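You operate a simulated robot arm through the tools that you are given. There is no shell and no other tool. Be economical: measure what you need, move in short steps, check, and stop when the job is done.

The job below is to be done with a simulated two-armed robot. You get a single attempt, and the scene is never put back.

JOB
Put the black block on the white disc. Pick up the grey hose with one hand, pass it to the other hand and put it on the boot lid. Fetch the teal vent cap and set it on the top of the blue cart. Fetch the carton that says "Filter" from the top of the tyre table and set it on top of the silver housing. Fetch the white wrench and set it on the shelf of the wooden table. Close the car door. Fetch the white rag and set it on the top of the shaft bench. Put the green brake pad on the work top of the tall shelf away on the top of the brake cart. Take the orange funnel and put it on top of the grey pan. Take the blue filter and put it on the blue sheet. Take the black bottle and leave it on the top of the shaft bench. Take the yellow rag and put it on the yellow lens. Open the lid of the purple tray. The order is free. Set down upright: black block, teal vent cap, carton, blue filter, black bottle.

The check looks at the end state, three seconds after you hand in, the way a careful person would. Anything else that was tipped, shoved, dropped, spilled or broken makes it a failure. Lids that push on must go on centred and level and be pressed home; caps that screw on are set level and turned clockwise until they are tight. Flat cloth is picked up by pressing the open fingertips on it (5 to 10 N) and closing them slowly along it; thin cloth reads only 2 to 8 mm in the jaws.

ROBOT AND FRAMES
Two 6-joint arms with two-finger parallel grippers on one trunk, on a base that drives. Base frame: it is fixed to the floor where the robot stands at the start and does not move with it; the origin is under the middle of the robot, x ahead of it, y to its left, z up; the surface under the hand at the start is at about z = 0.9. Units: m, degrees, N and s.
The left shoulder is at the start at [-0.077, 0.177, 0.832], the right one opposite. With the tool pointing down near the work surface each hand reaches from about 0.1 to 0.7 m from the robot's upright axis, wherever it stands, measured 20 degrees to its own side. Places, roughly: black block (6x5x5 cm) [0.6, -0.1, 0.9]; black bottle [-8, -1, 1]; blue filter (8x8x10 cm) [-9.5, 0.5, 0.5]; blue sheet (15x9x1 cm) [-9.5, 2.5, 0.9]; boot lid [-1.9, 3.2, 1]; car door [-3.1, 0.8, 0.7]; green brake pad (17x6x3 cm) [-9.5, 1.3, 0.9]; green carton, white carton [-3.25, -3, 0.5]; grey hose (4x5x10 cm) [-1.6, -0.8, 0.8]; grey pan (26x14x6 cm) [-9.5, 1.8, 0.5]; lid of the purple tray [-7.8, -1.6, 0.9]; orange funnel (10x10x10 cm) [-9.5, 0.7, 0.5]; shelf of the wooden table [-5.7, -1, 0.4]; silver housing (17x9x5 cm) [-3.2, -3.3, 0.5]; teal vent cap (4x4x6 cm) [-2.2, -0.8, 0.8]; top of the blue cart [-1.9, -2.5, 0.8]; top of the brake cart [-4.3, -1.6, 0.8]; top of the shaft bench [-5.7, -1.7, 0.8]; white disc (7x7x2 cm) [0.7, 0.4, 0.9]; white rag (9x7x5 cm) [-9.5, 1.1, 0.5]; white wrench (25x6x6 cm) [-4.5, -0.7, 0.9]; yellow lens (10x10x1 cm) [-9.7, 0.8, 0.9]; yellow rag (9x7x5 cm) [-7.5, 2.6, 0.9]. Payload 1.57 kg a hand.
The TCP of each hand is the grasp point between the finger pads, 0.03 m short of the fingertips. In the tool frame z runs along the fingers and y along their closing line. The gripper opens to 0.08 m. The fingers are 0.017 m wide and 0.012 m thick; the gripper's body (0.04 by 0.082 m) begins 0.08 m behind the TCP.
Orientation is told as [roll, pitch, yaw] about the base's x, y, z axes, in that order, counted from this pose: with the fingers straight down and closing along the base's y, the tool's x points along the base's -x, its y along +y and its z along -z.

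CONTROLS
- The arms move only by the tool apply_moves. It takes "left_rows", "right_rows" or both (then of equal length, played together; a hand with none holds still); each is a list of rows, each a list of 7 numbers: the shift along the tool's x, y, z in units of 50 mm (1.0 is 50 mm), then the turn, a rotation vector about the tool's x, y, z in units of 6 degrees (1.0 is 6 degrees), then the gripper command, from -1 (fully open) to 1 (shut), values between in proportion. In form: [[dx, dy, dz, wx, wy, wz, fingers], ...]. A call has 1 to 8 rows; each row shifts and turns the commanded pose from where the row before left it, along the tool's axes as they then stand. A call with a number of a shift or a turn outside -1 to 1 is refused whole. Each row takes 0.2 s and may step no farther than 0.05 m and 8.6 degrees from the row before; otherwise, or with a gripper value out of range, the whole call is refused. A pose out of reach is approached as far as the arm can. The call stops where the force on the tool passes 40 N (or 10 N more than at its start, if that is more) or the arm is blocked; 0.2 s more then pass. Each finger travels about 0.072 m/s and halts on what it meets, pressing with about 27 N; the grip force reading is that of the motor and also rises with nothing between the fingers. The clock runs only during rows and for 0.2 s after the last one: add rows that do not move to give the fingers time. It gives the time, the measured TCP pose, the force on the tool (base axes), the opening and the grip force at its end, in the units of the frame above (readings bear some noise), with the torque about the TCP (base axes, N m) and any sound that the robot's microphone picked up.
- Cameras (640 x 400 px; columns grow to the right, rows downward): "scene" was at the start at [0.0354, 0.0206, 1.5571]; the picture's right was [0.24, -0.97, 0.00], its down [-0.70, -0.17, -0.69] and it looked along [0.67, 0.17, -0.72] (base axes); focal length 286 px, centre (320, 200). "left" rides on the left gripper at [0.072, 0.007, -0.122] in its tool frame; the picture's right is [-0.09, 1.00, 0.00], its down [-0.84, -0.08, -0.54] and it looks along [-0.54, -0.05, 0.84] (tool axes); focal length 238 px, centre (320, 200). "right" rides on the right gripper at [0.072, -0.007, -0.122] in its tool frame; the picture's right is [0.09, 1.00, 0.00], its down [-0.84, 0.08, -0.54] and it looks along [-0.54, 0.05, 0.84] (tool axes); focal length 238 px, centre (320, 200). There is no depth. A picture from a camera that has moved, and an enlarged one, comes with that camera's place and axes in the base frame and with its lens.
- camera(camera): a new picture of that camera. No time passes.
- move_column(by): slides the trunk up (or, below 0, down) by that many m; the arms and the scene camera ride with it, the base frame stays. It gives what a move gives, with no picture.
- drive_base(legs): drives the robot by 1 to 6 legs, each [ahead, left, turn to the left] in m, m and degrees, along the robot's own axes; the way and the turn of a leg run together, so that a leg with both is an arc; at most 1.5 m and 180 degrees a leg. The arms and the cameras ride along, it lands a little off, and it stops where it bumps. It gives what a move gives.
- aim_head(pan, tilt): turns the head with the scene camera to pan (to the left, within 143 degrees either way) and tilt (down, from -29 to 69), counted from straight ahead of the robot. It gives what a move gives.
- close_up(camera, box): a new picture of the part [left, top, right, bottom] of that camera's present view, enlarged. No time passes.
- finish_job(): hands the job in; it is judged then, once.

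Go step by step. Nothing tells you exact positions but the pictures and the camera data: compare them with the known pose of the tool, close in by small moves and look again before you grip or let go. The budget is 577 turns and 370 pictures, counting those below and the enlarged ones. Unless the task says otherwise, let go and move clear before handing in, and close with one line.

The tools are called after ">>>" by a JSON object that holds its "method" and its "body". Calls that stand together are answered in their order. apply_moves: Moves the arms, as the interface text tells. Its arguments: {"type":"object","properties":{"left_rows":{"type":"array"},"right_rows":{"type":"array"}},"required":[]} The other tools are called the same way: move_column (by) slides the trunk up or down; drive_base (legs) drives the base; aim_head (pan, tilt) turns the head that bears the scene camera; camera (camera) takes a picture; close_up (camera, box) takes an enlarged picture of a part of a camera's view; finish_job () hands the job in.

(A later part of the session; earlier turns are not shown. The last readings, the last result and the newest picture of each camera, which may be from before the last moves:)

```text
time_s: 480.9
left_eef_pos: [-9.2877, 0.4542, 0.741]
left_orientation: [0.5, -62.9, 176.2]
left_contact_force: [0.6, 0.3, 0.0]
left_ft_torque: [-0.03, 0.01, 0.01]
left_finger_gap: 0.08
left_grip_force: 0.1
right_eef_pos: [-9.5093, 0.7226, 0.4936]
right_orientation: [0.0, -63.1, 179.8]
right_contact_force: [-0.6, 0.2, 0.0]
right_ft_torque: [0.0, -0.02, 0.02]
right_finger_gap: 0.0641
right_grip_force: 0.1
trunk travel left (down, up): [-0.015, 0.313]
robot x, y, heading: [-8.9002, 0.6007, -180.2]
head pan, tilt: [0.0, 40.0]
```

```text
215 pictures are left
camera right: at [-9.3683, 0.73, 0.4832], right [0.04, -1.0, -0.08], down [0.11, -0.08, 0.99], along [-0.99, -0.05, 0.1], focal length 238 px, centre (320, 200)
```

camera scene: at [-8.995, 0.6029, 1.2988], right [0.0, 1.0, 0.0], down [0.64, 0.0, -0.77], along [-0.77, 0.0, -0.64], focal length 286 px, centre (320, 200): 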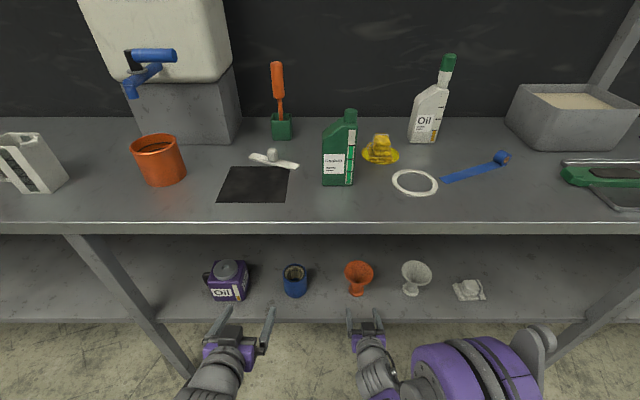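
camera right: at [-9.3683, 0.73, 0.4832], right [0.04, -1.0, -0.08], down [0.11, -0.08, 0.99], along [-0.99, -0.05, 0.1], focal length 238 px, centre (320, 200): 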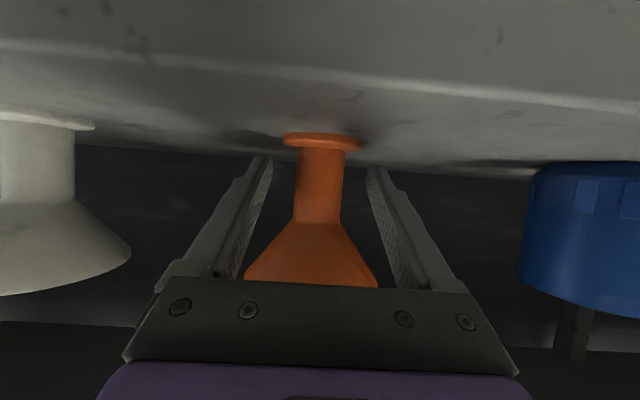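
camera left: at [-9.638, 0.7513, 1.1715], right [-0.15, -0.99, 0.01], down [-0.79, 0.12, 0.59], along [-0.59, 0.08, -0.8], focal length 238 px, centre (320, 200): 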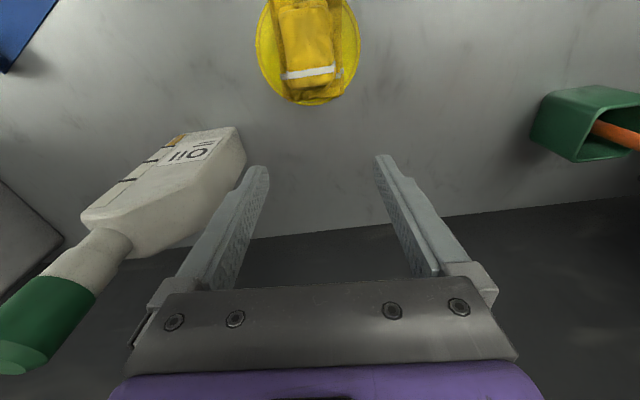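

>>> {"method": "apply_moves", "body": {"right_rows": [[0, 0, 0, 0, 0, 0, 0], [0, 0, 0, 0, 0, 0, 0.4], [0, 0, 0, 0, 0, 0, 0.8], [0, 0, 0, 0, 0, 0, 1], [0, 0, 0, 0, 0, 0, 1]]}}

>>> {"method": "apply_moves", "body": {"right_rows": [[-0.36, 0, -0.18, 0, 0, 0, 1], [-0.36, 0, -0.18, 0, 0, 0, 1], [-0.7, 0, -0.36, 0, 0, 0, 1]]}}

>>> {"method": "camera", "body": {"camera": "right"}}

>>> {"method": "camera", "body": {"camera": "scene"}}

```text
time_s: 482.1
left_eef_pos: [-9.287, 0.4539, 0.7426]
left_orientation: [0.6, -63.1, 176.2]
left_contact_force: [0.0, 0.5, 0.2]
left_ft_torque: [0.03, -0.02, -0.02]
left_finger_gap: 0.08
left_grip_force: 0.1
right_eef_pos: [-9.5087, 0.7225, 0.4923]
right_orientation: [-0.1, -63.2, 179.8]
right_contact_force: [-1.1, -0.7, 1.7]
right_ft_torque: [-0.05, 0.06, 0.0]
right_finger_gap: 0.0296
right_grip_force: 27.4
trunk travel left (down, up): [-0.015, 0.313]
robot x, y, heading: [-8.8983, 0.5986, -180.1]
head pan, tilt: [0.0, 40.0]
```

```text
time_s: 482.9
left_eef_pos: [-9.2867, 0.4553, 0.7411]
left_orientation: [0.6, -62.9, 176.2]
left_contact_force: [0.2, -0.5, -0.6]
left_ft_torque: [0.01, 0.0, -0.03]
left_finger_gap: 0.0798
left_grip_force: 0.1
right_eef_pos: [-9.5085, 0.7205, 0.5728]
right_orientation: [0.0, -63.2, 179.9]
right_contact_force: [0.1, 0.3, -0.6]
right_ft_torque: [0.01, -0.01, 0.01]
right_finger_gap: 0.0301
right_grip_force: 27.0
trunk travel left (down, up): [-0.015, 0.313]
robot x, y, heading: [-8.9018, 0.6035, -180.1]
head pan, tilt: [0.0, 40.0]
```

```text
214 pictures are left
camera right: at [-9.3676, 0.7293, 0.563], right [0.04, -1.0, -0.08], down [0.11, -0.08, 0.99], along [-0.99, -0.05, 0.1], focal length 238 px, centre (320, 200)
```

right: 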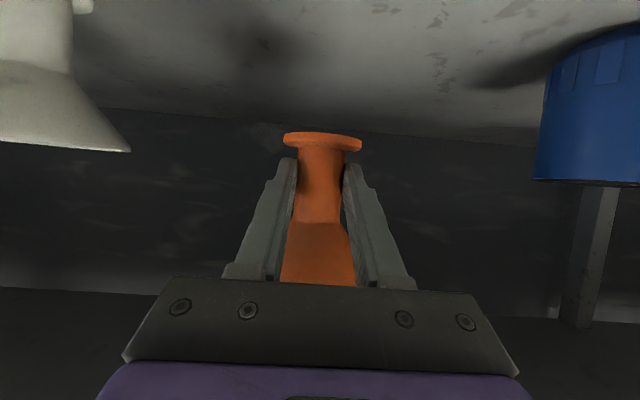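

```text
213 pictures are left
camera scene: at [-8.9943, 0.6029, 1.2988], right [0.0, 1.0, 0.0], down [0.64, 0.0, -0.77], along [-0.77, 0.0, -0.64], focal length 286 px, centre (320, 200)
```

scene: 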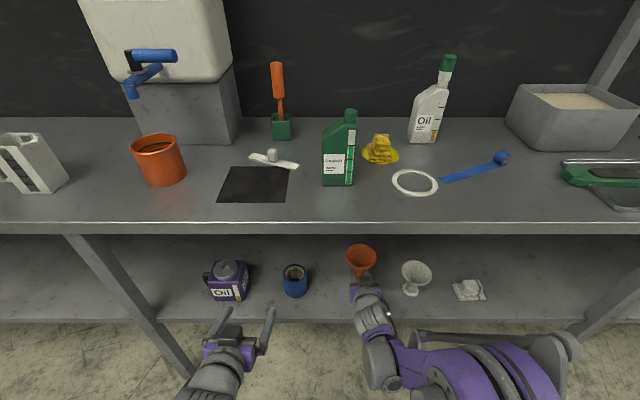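

Funnel held upright. Back out, slide across to the pan.

>>> {"method": "drive_base", "body": {"legs": [[-0.3, 0, 0], [0, -1.08, 0]]}}

>>> {"method": "camera", "body": {"camera": "scene"}}

>>> {"method": "camera", "body": {"camera": "right"}}

```text
time_s: 494.3
left_eef_pos: [-8.9955, 1.5339, 0.7408]
left_orientation: [0.6, -62.9, 177.0]
left_contact_force: [-0.9, 0.5, -0.8]
left_ft_torque: [0.0, 0.02, 0.01]
left_finger_gap: 0.08
left_grip_force: 0.1
right_eef_pos: [-9.2203, 1.7966, 0.5722]
right_orientation: [0.0, -63.3, -179.4]
right_contact_force: [0.6, -0.5, -0.5]
right_ft_torque: [0.02, -0.03, 0.02]
right_finger_gap: 0.0297
right_grip_force: 27.1
trunk travel left (down, up): [-0.015, 0.313]
robot x, y, heading: [-8.6124, 1.6874, -179.0]
head pan, tilt: [0.0, 40.0]
```

```text
212 pictures are left
camera scene: at [-8.7047, 1.6852, 1.2988], right [-0.01, 1.0, 0.0], down [0.64, 0.01, -0.77], along [-0.77, -0.01, -0.64], focal length 286 px, centre (320, 200)
```

scene: 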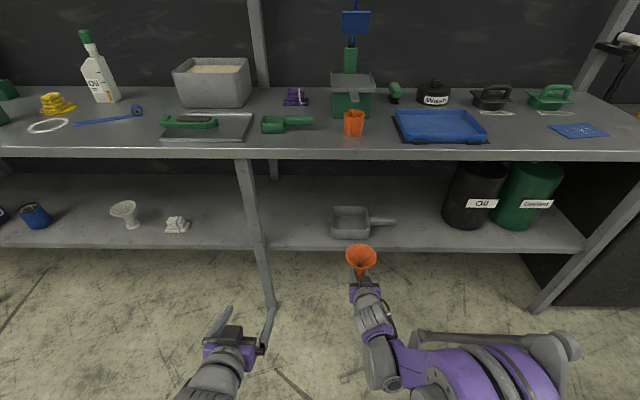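

```text
211 pictures are left
camera right: at [-9.0796, 1.8063, 0.5627], right [0.05, -1.0, -0.08], down [0.11, -0.08, 0.99], along [-0.99, -0.06, 0.1], focal length 238 px, centre (320, 200)
```

right: 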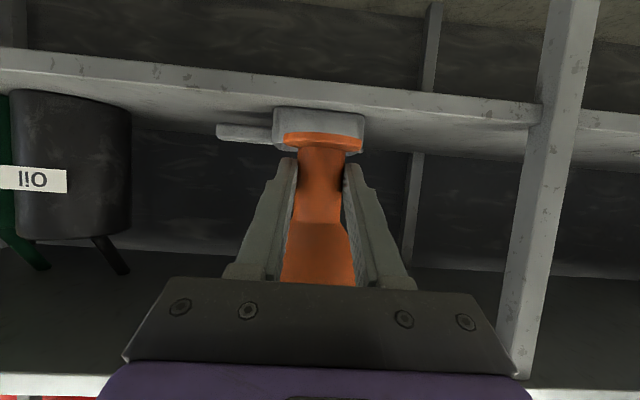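

>>> {"method": "close_up", "body": {"camera": "scene", "box": [300, 180, 420, 260]}}

```text
5.00 times, centred on (360, 220) of scene
camera zoom: at [-8.7047, 1.6852, 1.2988], right [-0.01, 1.0, 0.0], down [0.64, 0.01, -0.77], along [-0.77, -0.01, -0.64], focal length 1430 px, centre (120, 100)
```

zoom: 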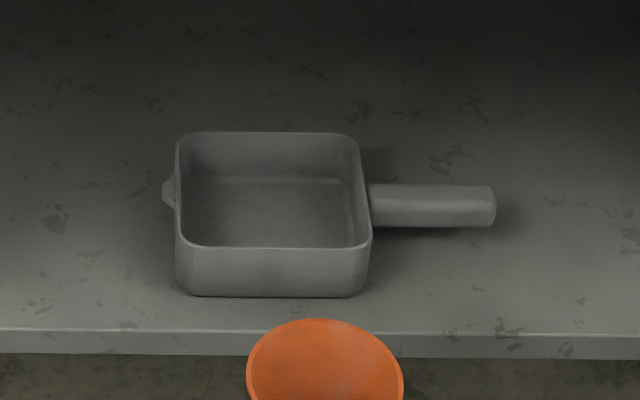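

Pan interior centre ≈[-9.54, 1.792], rim z≈0.517. Raise a little, drive in, look.

>>> {"method": "apply_moves", "body": {"right_rows": [[-0.5, 0.08, -0.25, 0, 0, 0, 1]]}}

>>> {"method": "drive_base", "body": {"legs": [[0.28, 0, -1]]}}

>>> {"method": "camera", "body": {"camera": "scene"}}

>>> {"method": "camera", "body": {"camera": "right"}}

```text
time_s: 494.7
left_eef_pos: [-8.9951, 1.5327, 0.7412]
left_orientation: [0.6, -62.8, 177.0]
left_contact_force: [0.4, -0.4, 0.9]
left_ft_torque: [-0.04, 0.03, 0.0]
left_finger_gap: 0.0801
left_grip_force: 0.1
right_eef_pos: [-9.2209, 1.7926, 0.601]
right_orientation: [-0.1, -63.1, -179.3]
right_contact_force: [-1.4, 0.4, -0.7]
right_ft_torque: [0.04, -0.04, -0.05]
right_finger_gap: 0.0297
right_grip_force: 27.4
trunk travel left (down, up): [-0.015, 0.313]
robot x, y, heading: [-8.6126, 1.6829, -179.2]
head pan, tilt: [0.0, 40.0]
```

```text
time_s: 496.7
left_eef_pos: [-9.2812, 1.5353, 0.7413]
left_orientation: [0.6, -62.9, 176.2]
left_contact_force: [-1.2, 0.0, -1.3]
left_ft_torque: [0.01, 0.02, -0.01]
left_finger_gap: 0.0798
left_grip_force: 0.0
right_eef_pos: [-9.5026, 1.7999, 0.6007]
right_orientation: [-0.1, -63.1, 179.8]
right_contact_force: [-0.7, 0.8, -0.7]
right_ft_torque: [0.0, 0.0, 0.0]
right_finger_gap: 0.0297
right_grip_force: 27.4
trunk travel left (down, up): [-0.015, 0.313]
robot x, y, heading: [-8.8918, 1.6829, 179.9]
head pan, tilt: [0.0, 40.0]
```

```text
209 pictures are left
camera scene: at [-8.9886, 1.6846, 1.2988], right [0.0, 1.0, 0.0], down [0.64, 0.0, -0.77], along [-0.77, 0.0, -0.64], focal length 286 px, centre (320, 200)
```

scene: 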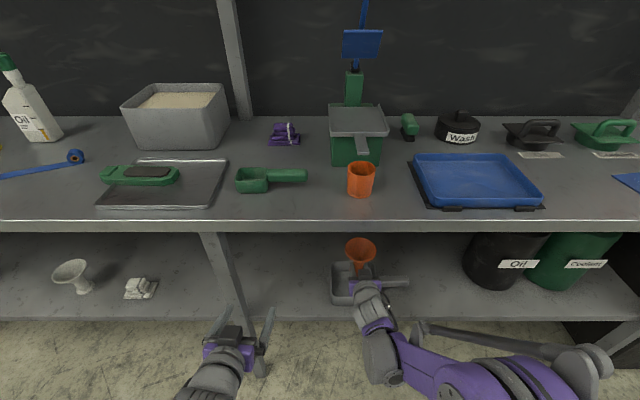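

```text
208 pictures are left
camera right: at [-9.3618, 1.8078, 0.5911], right [0.04, -1.0, -0.08], down [0.11, -0.08, 0.99], along [-0.99, -0.05, 0.1], focal length 238 px, centre (320, 200)
```

right: 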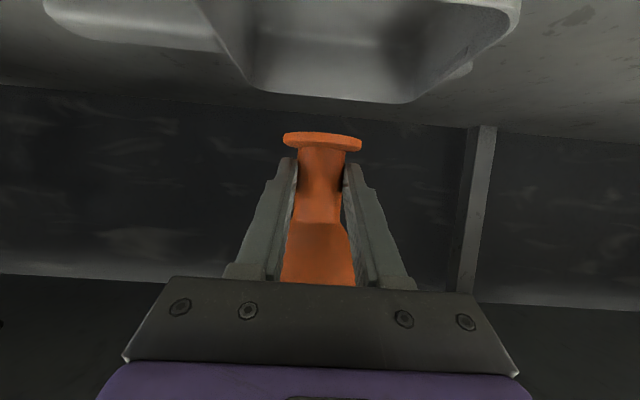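

>>> {"method": "apply_moves", "body": {"right_rows": [[-0.4, 0.16, 0.784, 0, 0, 0, 1], [0.6, 0, 0.3, 0, 0, 0, 1], [0.6, 0, 0.3, 0, 0, 0, 1]]}}

>>> {"method": "camera", "body": {"camera": "right"}}

>>> {"method": "close_up", "body": {"camera": "scene", "box": [300, 220, 440, 320]}}

```text
time_s: 497.6
left_eef_pos: [-9.2799, 1.5366, 0.7416]
left_orientation: [0.6, -63.0, 176.1]
left_contact_force: [-0.5, -0.8, 0.0]
left_ft_torque: [0.0, 0.01, 0.03]
left_finger_gap: 0.0801
left_grip_force: 0.1
right_eef_pos: [-9.546, 1.7927, 0.5436]
right_orientation: [0.0, -64.2, -179.9]
right_contact_force: [4.3, 1.1, 21.6]
right_ft_torque: [0.08, -0.16, -0.02]
right_finger_gap: 0.0297
right_grip_force: 27.3
trunk travel left (down, up): [-0.015, 0.313]
robot x, y, heading: [-8.8937, 1.6824, 179.9]
head pan, tilt: [0.0, 40.0]
stopped in row 3 (right hand): the force on the tool passed its limit at 63 N (the readings are from after the stop); the commanded pose is now the measured one
```

```text
207 pictures are left
camera right: at [-9.4053, 1.801, 0.5323], right [0.04, -1.0, -0.08], down [0.12, -0.08, 0.99], along [-0.99, -0.05, 0.12], focal length 238 px, centre (320, 200)
```

right: 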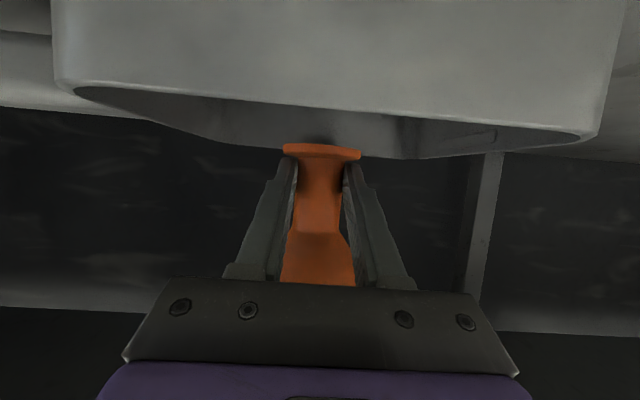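

```text
4.00 times, centred on (370, 270) of scene
camera zoom: at [-8.9863, 1.6845, 1.299], right [0.0, 1.0, 0.0], down [0.64, 0.0, -0.77], along [-0.77, 0.0, -0.64], focal length 1144 px, centre (120, -80)
```

zoom: 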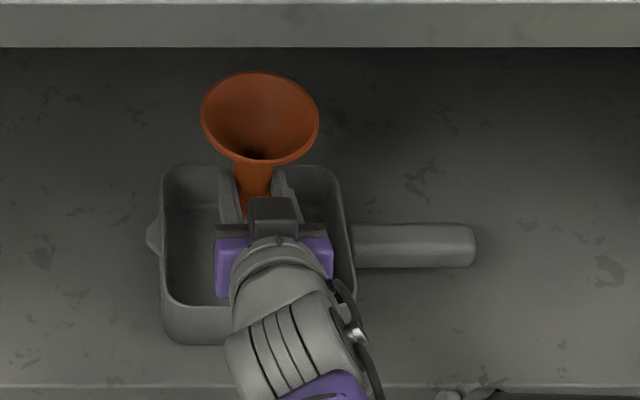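

Contact earlier than expected. I'll ease off slightly, loosen the grip and check whether the funnel stands.

>>> {"method": "apply_moves", "body": {"right_rows": [[-0.03, 0, -0.015, 0, -0.17, 0, 1], [0, 0, 0, 0, 0, 0, 0.2], [0, 0, 0, 0, 0, 0, 0.1], [0, 0, 0, 0, 0, 0, 0.0]]}}

>>> {"method": "camera", "body": {"camera": "right"}}

>>> {"method": "close_up", "body": {"camera": "scene", "box": [300, 220, 440, 320]}}

```text
time_s: 498.6
left_eef_pos: [-9.281, 1.5361, 0.7413]
left_orientation: [0.6, -62.9, 176.2]
left_contact_force: [-0.3, -0.2, 0.3]
left_ft_torque: [-0.02, 0.01, -0.03]
left_finger_gap: 0.08
left_grip_force: 0.0
right_eef_pos: [-9.547, 1.7928, 0.5454]
right_orientation: [0.0, -65.0, -179.9]
right_contact_force: [-0.7, -0.9, 7.1]
right_ft_torque: [0.03, 0.22, 0.01]
right_finger_gap: 0.0378
right_grip_force: 0.1
trunk travel left (down, up): [-0.015, 0.313]
robot x, y, heading: [-8.8932, 1.6811, 180.0]
head pan, tilt: [0.0, 40.0]
```

```text
205 pictures are left
camera right: at [-9.4059, 1.8015, 0.5301], right [0.04, -1.0, -0.08], down [0.14, -0.08, 0.99], along [-0.99, -0.05, 0.13], focal length 238 px, centre (320, 200)
```

right: 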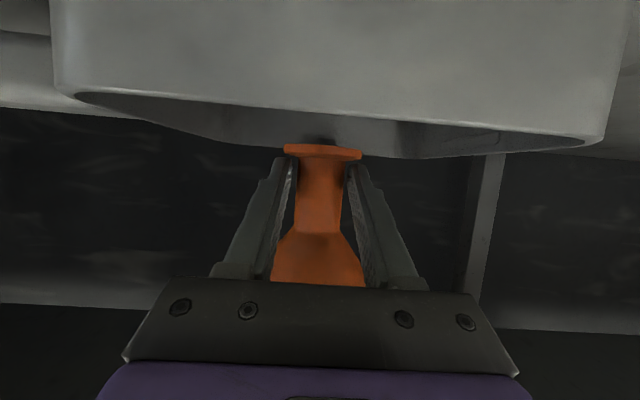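

```text
4.00 times, centred on (370, 270) of scene
camera zoom: at [-8.9876, 1.6846, 1.2989], right [0.0, 1.0, 0.0], down [0.64, 0.0, -0.77], along [-0.77, 0.0, -0.64], focal length 1144 px, centre (120, -80)
```

zoom: 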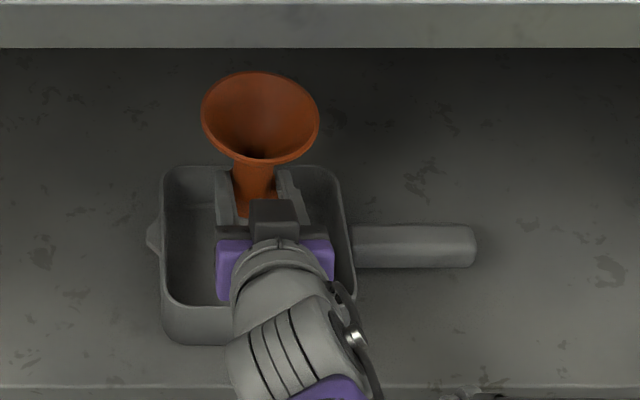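

The funnel stands by itself. Open and withdraw horizontally.

>>> {"method": "apply_moves", "body": {"right_rows": [[0, 0, 0, 0, 0, 0, -0.3], [0, 0, 0, 0, 0, 0, -0.7], [0.1, 0, -0.2, 0, 0, 0, -0.7], [0.2, 0, -0.45, 0, 0, 0, -0.7], [0.4, 0, -0.85, 0, 0, 0, -0.7], [0.4, 0, -0.85, 0, 0, 0, -0.7]]}}

>>> {"method": "drive_base", "body": {"legs": [[-0.25, 0, 0]]}}

>>> {"method": "camera", "body": {"camera": "scene"}}

```text
time_s: 500.0
left_eef_pos: [-9.2818, 1.5371, 0.742]
left_orientation: [0.6, -63.0, 176.3]
left_contact_force: [-0.5, -0.2, -0.5]
left_ft_torque: [0.03, 0.01, 0.02]
left_finger_gap: 0.08
left_grip_force: 0.0
right_eef_pos: [-9.4156, 1.793, 0.5438]
right_orientation: [0.1, -65.0, -180.0]
right_contact_force: [0.2, 0.2, -0.1]
right_ft_torque: [0.0, -0.02, 0.01]
right_finger_gap: 0.068
right_grip_force: 0.1
trunk travel left (down, up): [-0.015, 0.313]
robot x, y, heading: [-8.8953, 1.6826, 180.4]
head pan, tilt: [0.0, 40.0]
```

```text
time_s: 501.8
left_eef_pos: [-9.0355, 1.5367, 0.7411]
left_orientation: [0.5, -63.1, 176.0]
left_contact_force: [-0.4, -0.3, 0.2]
left_ft_torque: [0.02, -0.03, 0.01]
left_finger_gap: 0.0802
left_grip_force: 0.1
right_eef_pos: [-9.1707, 1.7947, 0.5444]
right_orientation: [0.1, -64.9, 179.9]
right_contact_force: [-0.5, 0.3, -0.4]
right_ft_torque: [-0.01, -0.03, -0.03]
right_finger_gap: 0.0678
right_grip_force: 0.1
trunk travel left (down, up): [-0.015, 0.313]
robot x, y, heading: [-8.6466, 1.6836, 179.8]
head pan, tilt: [0.0, 40.0]
```

```text
203 pictures are left
camera scene: at [-8.7425, 1.6844, 1.2988], right [0.0, 1.0, 0.0], down [0.64, 0.0, -0.77], along [-0.77, 0.0, -0.64], focal length 286 px, centre (320, 200)
```

scene: 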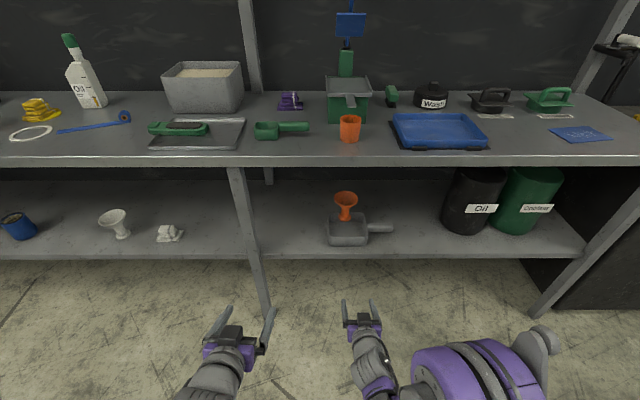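

Funnel done. Next the white rag: slide over to it.

>>> {"method": "drive_base", "body": {"legs": [[0, 0.69, 0]]}}

>>> {"method": "camera", "body": {"camera": "right"}}

>>> {"method": "close_up", "body": {"camera": "scene", "box": [320, 190, 420, 260]}}

```text
time_s: 508.3
left_eef_pos: [-9.033, 0.8396, 0.742]
left_orientation: [0.6, -62.9, 176.8]
left_contact_force: [1.0, -0.1, -0.3]
left_ft_torque: [-0.01, -0.01, 0.02]
left_finger_gap: 0.0798
left_grip_force: 0.1
right_eef_pos: [-9.1697, 1.0955, 0.5437]
right_orientation: [0.1, -65.1, -179.3]
right_contact_force: [0.3, -0.1, -0.1]
right_ft_torque: [0.04, 0.0, 0.0]
right_finger_gap: 0.0678
right_grip_force: 0.0
trunk travel left (down, up): [-0.015, 0.313]
robot x, y, heading: [-8.6434, 0.9931, -179.3]
head pan, tilt: [0.0, 40.0]
```

```text
202 pictures are left
camera right: at [-9.0294, 1.1053, 0.5296], right [0.05, -1.0, -0.08], down [0.14, -0.07, 0.99], along [-0.99, -0.06, 0.13], focal length 238 px, centre (320, 200)
```

right: 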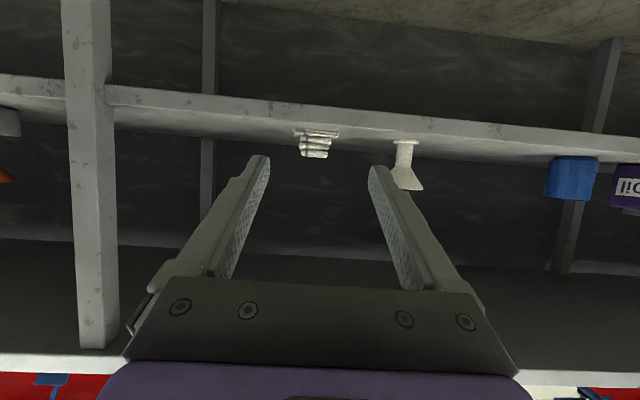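

```text
5.71 times, centred on (370, 225) of scene
camera zoom: at [-8.7406, 0.9913, 1.2988], right [-0.01, 1.0, 0.0], down [0.64, 0.01, -0.77], along [-0.77, -0.01, -0.64], focal length 1634 px, centre (34, 57)
```

zoom: 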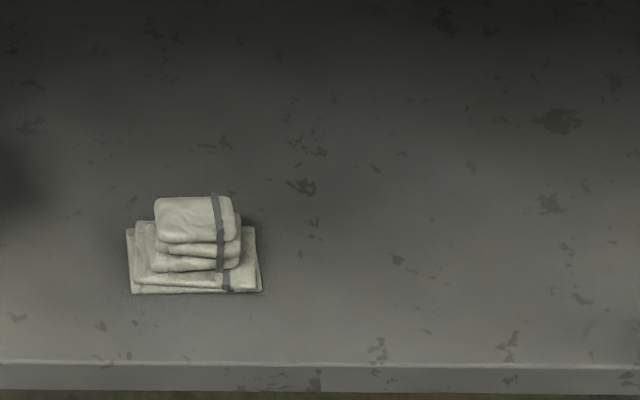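

>>> {"method": "drive_base", "body": {"legs": [[0.24, 0, -0.7]]}}

>>> {"method": "camera", "body": {"camera": "right"}}

```text
time_s: 510.0
left_eef_pos: [-9.2696, 0.8433, 0.7412]
left_orientation: [0.6, -62.9, 176.1]
left_contact_force: [-0.1, -0.3, -1.2]
left_ft_torque: [0.02, 0.03, 0.01]
left_finger_gap: 0.0801
left_grip_force: 0.0
right_eef_pos: [-9.404, 1.1002, 0.5437]
right_orientation: [0.1, -65.0, 180.0]
right_contact_force: [-0.4, -0.4, -0.8]
right_ft_torque: [-0.02, 0.01, 0.01]
right_finger_gap: 0.0681
right_grip_force: 0.1
trunk travel left (down, up): [-0.015, 0.313]
robot x, y, heading: [-8.8835, 0.9914, 179.9]
head pan, tilt: [0.0, 40.0]
```

```text
200 pictures are left
camera right: at [-9.2641, 1.1091, 0.5295], right [0.04, -1.0, -0.08], down [0.14, -0.08, 0.99], along [-0.99, -0.05, 0.13], focal length 238 px, centre (320, 200)
```

right: 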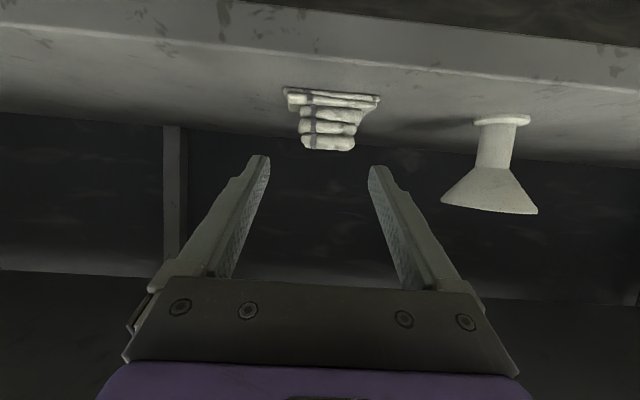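

>>> {"method": "apply_moves", "body": {"right_rows": [[-0.03, 0.23, 0.6, 0, 0, 0, -0.75], [-0.02, 0, 0.7, 0, 0, 0, -0.75], [-0.02, 0, 0.7, 0, 0, 0, -0.75]]}}

>>> {"method": "camera", "body": {"camera": "right"}}

```text
time_s: 510.8
left_eef_pos: [-9.2702, 0.8431, 0.7405]
left_orientation: [0.6, -62.8, 176.1]
left_contact_force: [-0.2, 0.1, 0.4]
left_ft_torque: [0.01, 0.01, 0.0]
left_finger_gap: 0.0798
left_grip_force: 0.1
right_eef_pos: [-9.4969, 1.0879, 0.5038]
right_orientation: [0.1, -65.0, 180.0]
right_contact_force: [0.6, -0.7, -1.7]
right_ft_torque: [-0.01, -0.02, 0.03]
right_finger_gap: 0.07
right_grip_force: 0.0
trunk travel left (down, up): [-0.015, 0.313]
robot x, y, heading: [-8.8837, 0.9904, 179.9]
head pan, tilt: [0.0, 40.0]
```

```text
199 pictures are left
camera right: at [-9.3574, 1.0972, 0.4898], right [0.04, -1.0, -0.08], down [0.14, -0.08, 0.99], along [-0.99, -0.05, 0.13], focal length 238 px, centre (320, 200)
```

right: 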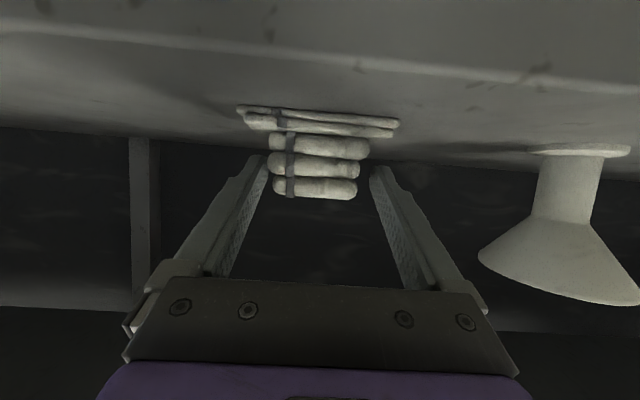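

>>> {"method": "apply_moves", "body": {"right_rows": [[0.02, 0, 0.36, 0, 0, 0, -0.7], [0, 0, 0, 0, 0, 0, -0.3], [0, 0, 0, 0, 0, 0, 0.2], [0, 0, 0, 0, 0, 0, 0.7], [0, 0, 0, 0, 0, 0, 1], [0, 0, 0, 0, 0, 0, 1]]}}

>>> {"method": "camera", "body": {"camera": "right"}}

```text
time_s: 512.2
left_eef_pos: [-9.2706, 0.8431, 0.741]
left_orientation: [0.7, -63.0, 176.1]
left_contact_force: [-0.9, -0.4, 0.2]
left_ft_torque: [-0.05, 0.04, -0.02]
left_finger_gap: 0.0799
left_grip_force: 0.0
right_eef_pos: [-9.5127, 1.0859, 0.4967]
right_orientation: [0.0, -64.9, -180.0]
right_contact_force: [-1.2, 1.1, 1.5]
right_ft_torque: [0.07, 0.02, 0.0]
right_finger_gap: 0.0472
right_grip_force: 26.9
trunk travel left (down, up): [-0.015, 0.313]
robot x, y, heading: [-8.8837, 0.9895, 179.9]
head pan, tilt: [0.0, 40.0]
```

```text
198 pictures are left
camera right: at [-9.3721, 1.0963, 0.4822], right [0.04, -1.0, -0.08], down [0.14, -0.08, 0.99], along [-0.99, -0.05, 0.13], focal length 238 px, centre (320, 200)
```

right: 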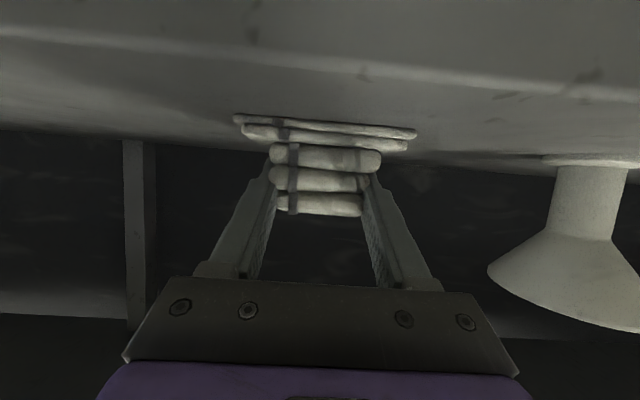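

Gripped at 47 mm. Lift straight up and check.

>>> {"method": "apply_moves", "body": {"right_rows": [[-0.2, 0, -0.093, 0, 0, 0, 1], [-0.4, 0, -0.187, 0, 0, 0, 1], [-0.7, 0, -0.33, 0, 0, 0, 1]]}}

>>> {"method": "camera", "body": {"camera": "right"}}

```text
time_s: 513.0
left_eef_pos: [-9.2701, 0.8449, 0.7414]
left_orientation: [0.6, -63.0, 176.1]
left_contact_force: [0.0, 0.3, -0.8]
left_ft_torque: [0.0, -0.01, 0.02]
left_finger_gap: 0.0799
left_grip_force: 0.1
right_eef_pos: [-9.5117, 1.0906, 0.5666]
right_orientation: [0.0, -65.0, 180.1]
right_contact_force: [0.0, 0.2, -0.4]
right_ft_torque: [0.01, 0.02, -0.03]
right_finger_gap: 0.0474
right_grip_force: 26.7
trunk travel left (down, up): [-0.015, 0.313]
robot x, y, heading: [-8.8815, 0.9891, 179.8]
head pan, tilt: [0.0, 40.0]
```

```text
197 pictures are left
camera right: at [-9.3707, 1.0987, 0.5537], right [0.04, -1.0, -0.08], down [0.14, -0.08, 0.99], along [-0.99, -0.05, 0.13], focal length 238 px, centre (320, 200)
```

right: 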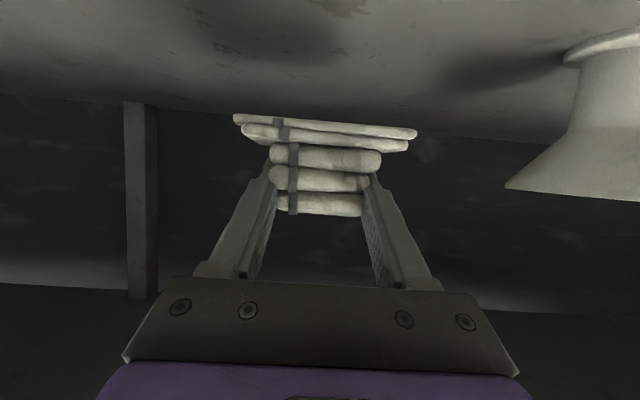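

Rag lifted as a whole. Back off and line the left hand up with the blue filter.

>>> {"method": "drive_base", "body": {"legs": [[-0.3, 0, 0], [0, 0.32, 0]]}}

>>> {"method": "apply_moves", "body": {"left_rows": [[0.8, 0, 0.41, 0, 0, 0, -1], [0.8, 0, 0.41, 0, 0, 0, -1], [0.8, 0, 0.41, 0, 0, 0, -1], [0.8, 0, 0.41, 0, 0, 0, -1], [0.5, 0, 0.25, -0.1, 0, 0, -1]]}}

>>> {"method": "camera", "body": {"camera": "left"}}

>>> {"method": "camera", "body": {"camera": "scene"}}

```text
time_s: 518.0
left_eef_pos: [-8.9685, 0.5274, 0.7405]
left_orientation: [0.6, -62.9, 176.0]
left_contact_force: [1.0, -0.4, 0.6]
left_ft_torque: [0.04, 0.01, 0.0]
left_finger_gap: 0.0798
left_grip_force: 0.0
right_eef_pos: [-9.2086, 0.7727, 0.5676]
right_orientation: [0.0, -65.0, 179.9]
right_contact_force: [0.5, 0.2, -0.1]
right_ft_torque: [0.0, -0.01, 0.0]
right_finger_gap: 0.0474
right_grip_force: 26.7
trunk travel left (down, up): [-0.015, 0.313]
robot x, y, heading: [-8.5792, 0.673, 179.9]
head pan, tilt: [0.0, 40.0]
```

```text
time_s: 519.2
left_eef_pos: [-8.9959, 0.5265, 0.5776]
left_orientation: [1.2, -62.8, 176.0]
left_contact_force: [-0.1, 0.1, -0.3]
left_ft_torque: [0.02, 0.01, 0.04]
left_finger_gap: 0.0799
left_grip_force: 0.1
left hand out of reach, approached as far as the arm can: row 4, 5
right_eef_pos: [-9.2095, 0.7732, 0.5674]
right_orientation: [0.1, -64.9, 179.9]
right_contact_force: [0.7, 0.5, -0.6]
right_ft_torque: [-0.02, 0.0, 0.04]
right_finger_gap: 0.0473
right_grip_force: 27.2
trunk travel left (down, up): [-0.015, 0.313]
robot x, y, heading: [-8.5819, 0.6752, 179.6]
head pan, tilt: [0.0, 40.0]
```

```text
196 pictures are left
camera left: at [-8.8541, 0.512, 0.5688], right [-0.09, -0.99, 0.09], down [0.1, 0.08, 0.99], along [-0.99, 0.1, 0.1], focal length 238 px, centre (320, 200)
```

left: 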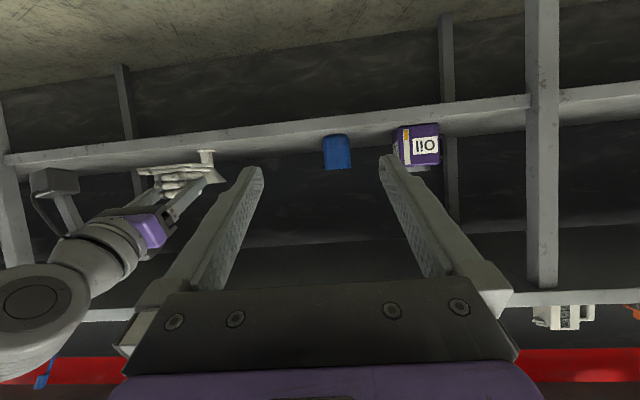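

```text
195 pictures are left
camera scene: at [-8.6756, 0.6741, 1.2988], right [0.0, 1.0, 0.0], down [0.64, 0.0, -0.77], along [-0.77, 0.0, -0.64], focal length 286 px, centre (320, 200)
```

scene: 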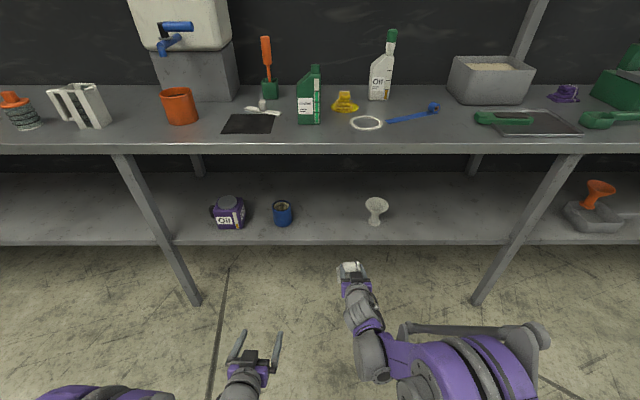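

>>> {"method": "apply_moves", "body": {"right_rows": [[0.42, 0, -0.88, 0, 0, 0, 1], [0.42, 0, -0.88, 0, 0, 0, 1]], "left_rows": [[0, 0, 0, 0.2, 0, 0, -1], [0, 0, 0.3, 0, 0, 0, -1]]}}

>>> {"method": "drive_base", "body": {"legs": [[0.32, 0, 0]]}}

>>> {"method": "camera", "body": {"camera": "left"}}

```text
time_s: 519.9
left_eef_pos: [-9.0096, 0.5275, 0.57]
left_orientation: [0.0, -62.9, 176.0]
left_contact_force: [0.5, -0.5, 0.1]
left_ft_torque: [-0.01, 0.04, 0.02]
left_finger_gap: 0.08
left_grip_force: 0.1
right_eef_pos: [-9.111, 0.7736, 0.5683]
right_orientation: [0.3, -65.0, 179.7]
right_contact_force: [0.7, 0.0, -1.1]
right_ft_torque: [0.02, 0.01, 0.0]
right_finger_gap: 0.0474
right_grip_force: 27.0
trunk travel left (down, up): [-0.015, 0.313]
robot x, y, heading: [-8.5757, 0.6733, 179.6]
head pan, tilt: [0.0, 40.0]
```

```text
time_s: 522.0
left_eef_pos: [-9.3275, 0.5296, 0.5702]
left_orientation: [-0.1, -62.9, 175.9]
left_contact_force: [0.6, 0.3, -0.2]
left_ft_torque: [0.0, 0.03, 0.0]
left_finger_gap: 0.08
left_grip_force: 0.1
right_eef_pos: [-9.4294, 0.7756, 0.5675]
right_orientation: [0.1, -64.9, 179.8]
right_contact_force: [0.3, -0.9, -0.4]
right_ft_torque: [-0.01, -0.04, -0.01]
right_finger_gap: 0.0472
right_grip_force: 27.5
trunk travel left (down, up): [-0.015, 0.313]
robot x, y, heading: [-8.8968, 0.6744, 179.5]
head pan, tilt: [0.0, 40.0]
```

```text
194 pictures are left
camera left: at [-9.1864, 0.5128, 0.5621], right [-0.11, -0.99, 0.08], down [0.11, 0.07, 0.99], along [-0.99, 0.12, 0.1], focal length 238 px, centre (320, 200)
```

left: 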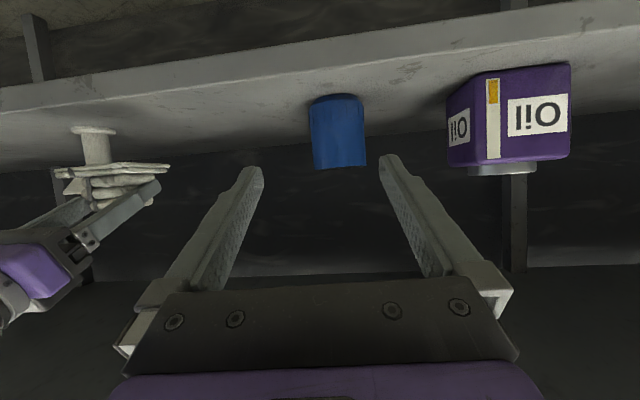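

>>> {"method": "close_up", "body": {"camera": "left", "box": [290, 80, 390, 180]}}

```text
4.00 times, centred on (340, 130) of left
camera zoom: at [-9.1864, 0.5128, 0.5621], right [-0.11, -0.99, 0.08], down [0.11, 0.07, 0.99], along [-0.99, 0.12, 0.1], focal length 953 px, centre (240, 480)
```

zoom: 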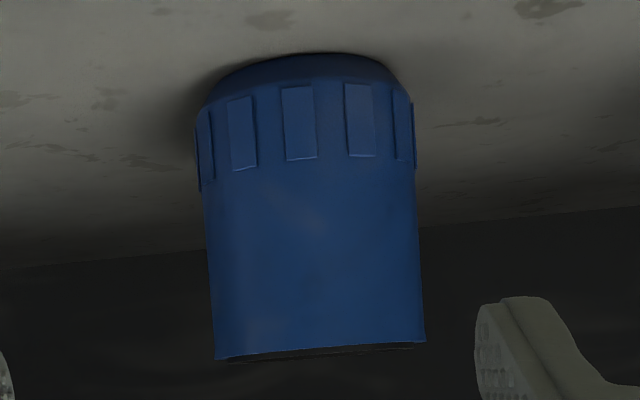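

The upper body is ~7.1 cm wide, so it fits. Align and close in in steps.

>>> {"method": "apply_moves", "body": {"left_rows": [[-0.14, 0.3, 0.5, 0, 0, 0, -1], [-0.14, 0, 0.9, 0, 0, 0, -1], [0, 0, 0.4, 0, 0, 0, -1]]}}

>>> {"method": "camera", "body": {"camera": "left"}}

```text
time_s: 522.8
left_eef_pos: [-9.4151, 0.5204, 0.5408]
left_orientation: [0.1, -62.9, 175.9]
left_contact_force: [0.1, 0.2, 0.4]
left_ft_torque: [0.0, 0.0, 0.01]
left_finger_gap: 0.08
left_grip_force: 0.0
right_eef_pos: [-9.43, 0.7761, 0.5684]
right_orientation: [0.2, -64.9, 179.8]
right_contact_force: [0.0, 0.1, -0.5]
right_ft_torque: [0.01, -0.01, -0.05]
right_finger_gap: 0.0475
right_grip_force: 27.0
trunk travel left (down, up): [-0.015, 0.313]
robot x, y, heading: [-8.9007, 0.6726, 179.7]
head pan, tilt: [0.0, 40.0]
```

```text
192 pictures are left
camera left: at [-9.2733, 0.5047, 0.5325], right [-0.11, -0.99, 0.08], down [0.11, 0.07, 0.99], along [-0.99, 0.12, 0.1], focal length 238 px, centre (320, 200)
```

left: 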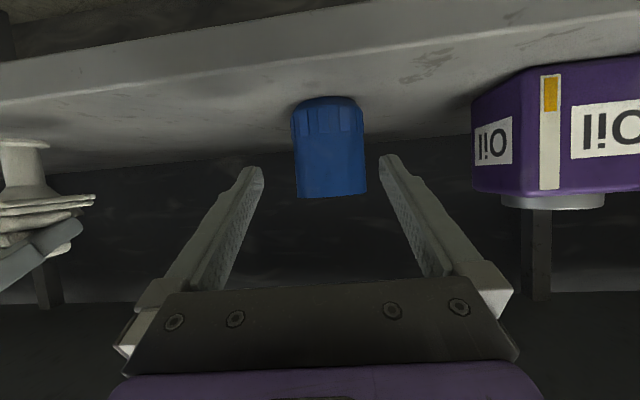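

>>> {"method": "close_up", "body": {"camera": "left", "box": [270, 90, 390, 210]}}

```text
3.33 times, centred on (330, 150) of left
camera zoom: at [-9.2733, 0.5047, 0.5325], right [-0.11, -0.99, 0.08], down [0.11, 0.07, 0.99], along [-0.99, 0.12, 0.1], focal length 794 px, centre (287, 367)
```

zoom: 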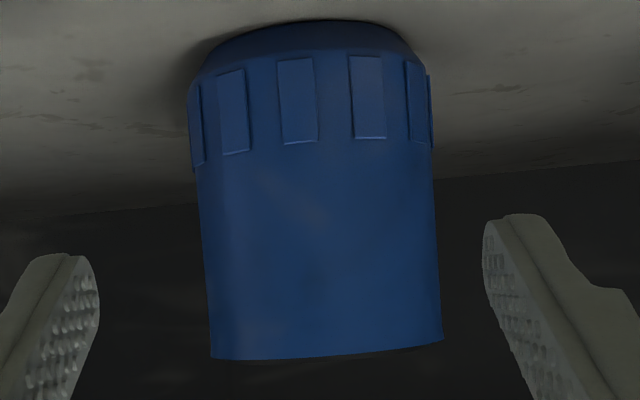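

>>> {"method": "apply_moves", "body": {"left_rows": [[-0.15, 0.14, 0.48, 0, 0, 0, -1], [-0.16, 0, 0.48, 0, 0, 0, -1]]}}

>>> {"method": "camera", "body": {"camera": "left"}}

```text
time_s: 523.4
left_eef_pos: [-9.4653, 0.5182, 0.5339]
left_orientation: [0.0, -62.9, 175.9]
left_contact_force: [0.0, -0.9, 0.5]
left_ft_torque: [-0.01, -0.01, 0.01]
left_finger_gap: 0.0798
left_grip_force: 0.0
right_eef_pos: [-9.4302, 0.7752, 0.5675]
right_orientation: [0.1, -64.9, 179.8]
right_contact_force: [-0.3, -0.4, -1.5]
right_ft_torque: [-0.02, 0.0, 0.02]
right_finger_gap: 0.0474
right_grip_force: 27.3
trunk travel left (down, up): [-0.015, 0.313]
robot x, y, heading: [-8.8955, 0.6722, 179.6]
head pan, tilt: [0.0, 40.0]
```

```text
190 pictures are left
camera left: at [-9.3242, 0.5011, 0.5248], right [-0.11, -0.99, 0.08], down [0.11, 0.07, 0.99], along [-0.99, 0.12, 0.1], focal length 238 px, centre (320, 200)
```

left: 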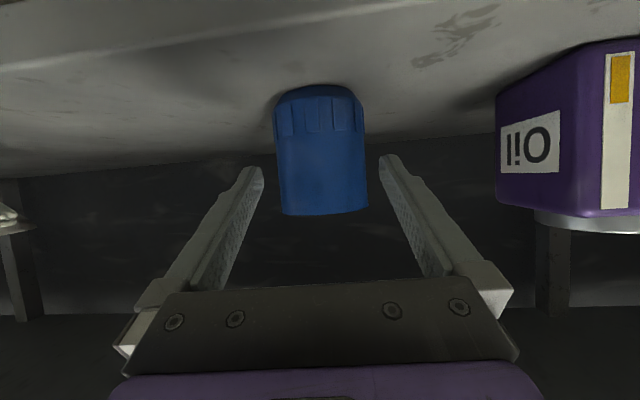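

Very tight fit (≈7.8 cm vs 8.0 cm opening), centred within ~1 mm. Advance slowly watching forces.

>>> {"method": "apply_moves", "body": {"left_rows": [[-0.09, 0.0, 0.178, 0, 0, 0, -1], [-0.09, 0, 0.178, 0, 0, 0, -1], [-0.09, 0, 0.178, 0, 0, 0, -1], [0, 0, 0, 0, 0, 0, -1]]}}

>>> {"method": "close_up", "body": {"camera": "left", "box": [220, 80, 420, 240]}}

```text
time_s: 524.4
left_eef_pos: [-9.4949, 0.5192, 0.533]
left_orientation: [0.0, -62.9, 175.8]
left_contact_force: [0.0, -0.3, 0.4]
left_ft_torque: [0.02, 0.02, -0.03]
left_finger_gap: 0.0803
left_grip_force: 0.0
right_eef_pos: [-9.4303, 0.7755, 0.5672]
right_orientation: [0.2, -64.9, 179.8]
right_contact_force: [-0.2, 0.2, -0.7]
right_ft_torque: [-0.02, -0.01, 0.02]
right_finger_gap: 0.0471
right_grip_force: 27.0
trunk travel left (down, up): [-0.015, 0.313]
robot x, y, heading: [-8.9015, 0.6736, 179.7]
head pan, tilt: [0.0, 40.0]
```

```text
2.50 times, centred on (320, 160) of left
camera zoom: at [-9.3534, 0.5028, 0.5249], right [-0.11, -0.99, 0.08], down [0.11, 0.07, 0.99], along [-0.99, 0.12, 0.1], focal length 596 px, centre (320, 300)
```

zoom: 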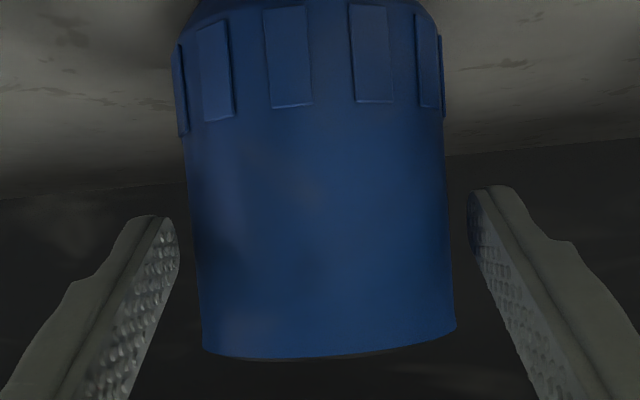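

>>> {"method": "apply_moves", "body": {"left_rows": [[-0.07, 0, 0.142, 0, 0, 0, -1], [-0.07, 0, 0.142, 0, 0, 0, -1], [-0.07, 0, 0.142, 0, 0, 0, -1], [-0.07, 0, 0.142, 0, 0, 0, -1], [0, 0, 0, 0, 0, 0, -1]]}}

>>> {"method": "close_up", "body": {"camera": "left", "box": [220, 80, 420, 240]}}

```text
time_s: 525.6
left_eef_pos: [-9.5261, 0.5213, 0.5329]
left_orientation: [-0.1, -63.0, 175.9]
left_contact_force: [-0.4, 0.0, -0.1]
left_ft_torque: [-0.01, -0.01, 0.0]
left_finger_gap: 0.08
left_grip_force: 0.1
right_eef_pos: [-9.4286, 0.7769, 0.5681]
right_orientation: [0.0, -64.9, 179.8]
right_contact_force: [-0.2, 0.0, -1.1]
right_ft_torque: [0.02, 0.01, -0.01]
right_finger_gap: 0.0473
right_grip_force: 27.1
trunk travel left (down, up): [-0.015, 0.313]
robot x, y, heading: [-8.9024, 0.6735, 179.7]
head pan, tilt: [0.0, 40.0]
```

```text
2.50 times, centred on (320, 160) of left
camera zoom: at [-9.3851, 0.5051, 0.5246], right [-0.11, -0.99, 0.08], down [0.11, 0.07, 0.99], along [-0.99, 0.12, 0.1], focal length 596 px, centre (320, 300)
```

zoom: 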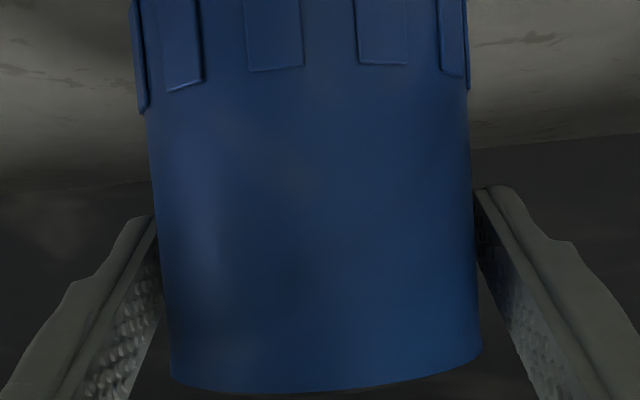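

Straddled without contact. A few mm more, then grip.

>>> {"method": "apply_moves", "body": {"left_rows": [[-0.07, 0, 0.142, 0, 0, 0, -1], [0, 0, 0, 0, 0, 0, 0], [0, 0, 0, 0, 0, 0, 1], [0, 0, 0, 0, 0, 0, 1]]}}

>>> {"method": "apply_moves", "body": {"left_rows": [[-0.18, 0, -0.09, 0, 0, 0, 1], [-0.36, 0, -0.18, 0, 0, 0, 1], [-0.6, 0, -0.3, 0, 0, 0, 1]]}}

>>> {"method": "camera", "body": {"camera": "left"}}

```text
time_s: 526.6
left_eef_pos: [-9.5343, 0.522, 0.5318]
left_orientation: [0.0, -62.9, 175.8]
left_contact_force: [-0.4, -0.2, -0.3]
left_ft_torque: [0.12, -0.03, -0.05]
left_finger_gap: 0.0709
left_grip_force: 27.0
right_eef_pos: [-9.4294, 0.7749, 0.5675]
right_orientation: [0.0, -64.8, 179.8]
right_contact_force: [0.5, -0.2, -0.1]
right_ft_torque: [0.0, -0.02, -0.01]
right_finger_gap: 0.0473
right_grip_force: 27.1
trunk travel left (down, up): [-0.015, 0.313]
robot x, y, heading: [-8.9033, 0.6775, 179.8]
head pan, tilt: [0.0, 40.0]
```

```text
time_s: 527.4
left_eef_pos: [-9.5339, 0.5203, 0.5951]
left_orientation: [0.0, -63.0, 175.9]
left_contact_force: [1.0, -0.4, -2.7]
left_ft_torque: [-0.01, -0.01, 0.01]
left_finger_gap: 0.0711
left_grip_force: 26.8
right_eef_pos: [-9.4304, 0.7765, 0.5674]
right_orientation: [0.0, -64.8, 179.8]
right_contact_force: [0.5, 0.5, -0.5]
right_ft_torque: [0.0, -0.02, -0.02]
right_finger_gap: 0.0475
right_grip_force: 26.9
trunk travel left (down, up): [-0.015, 0.313]
robot x, y, heading: [-8.8991, 0.6752, 179.5]
head pan, tilt: [0.0, 40.0]
```

```text
187 pictures are left
camera left: at [-9.3926, 0.5052, 0.5875], right [-0.11, -0.99, 0.08], down [0.11, 0.07, 0.99], along [-0.99, 0.12, 0.1], focal length 238 px, centre (320, 200)
```

left: 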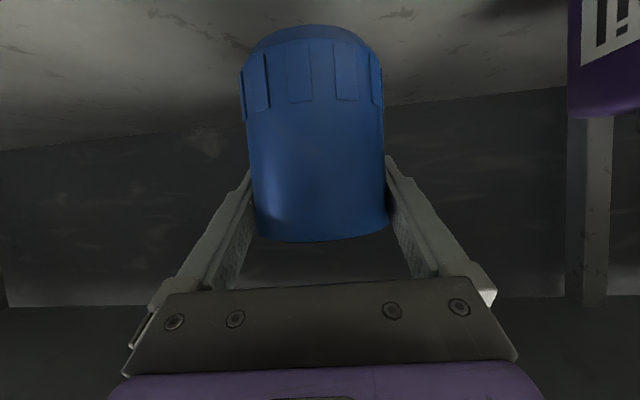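

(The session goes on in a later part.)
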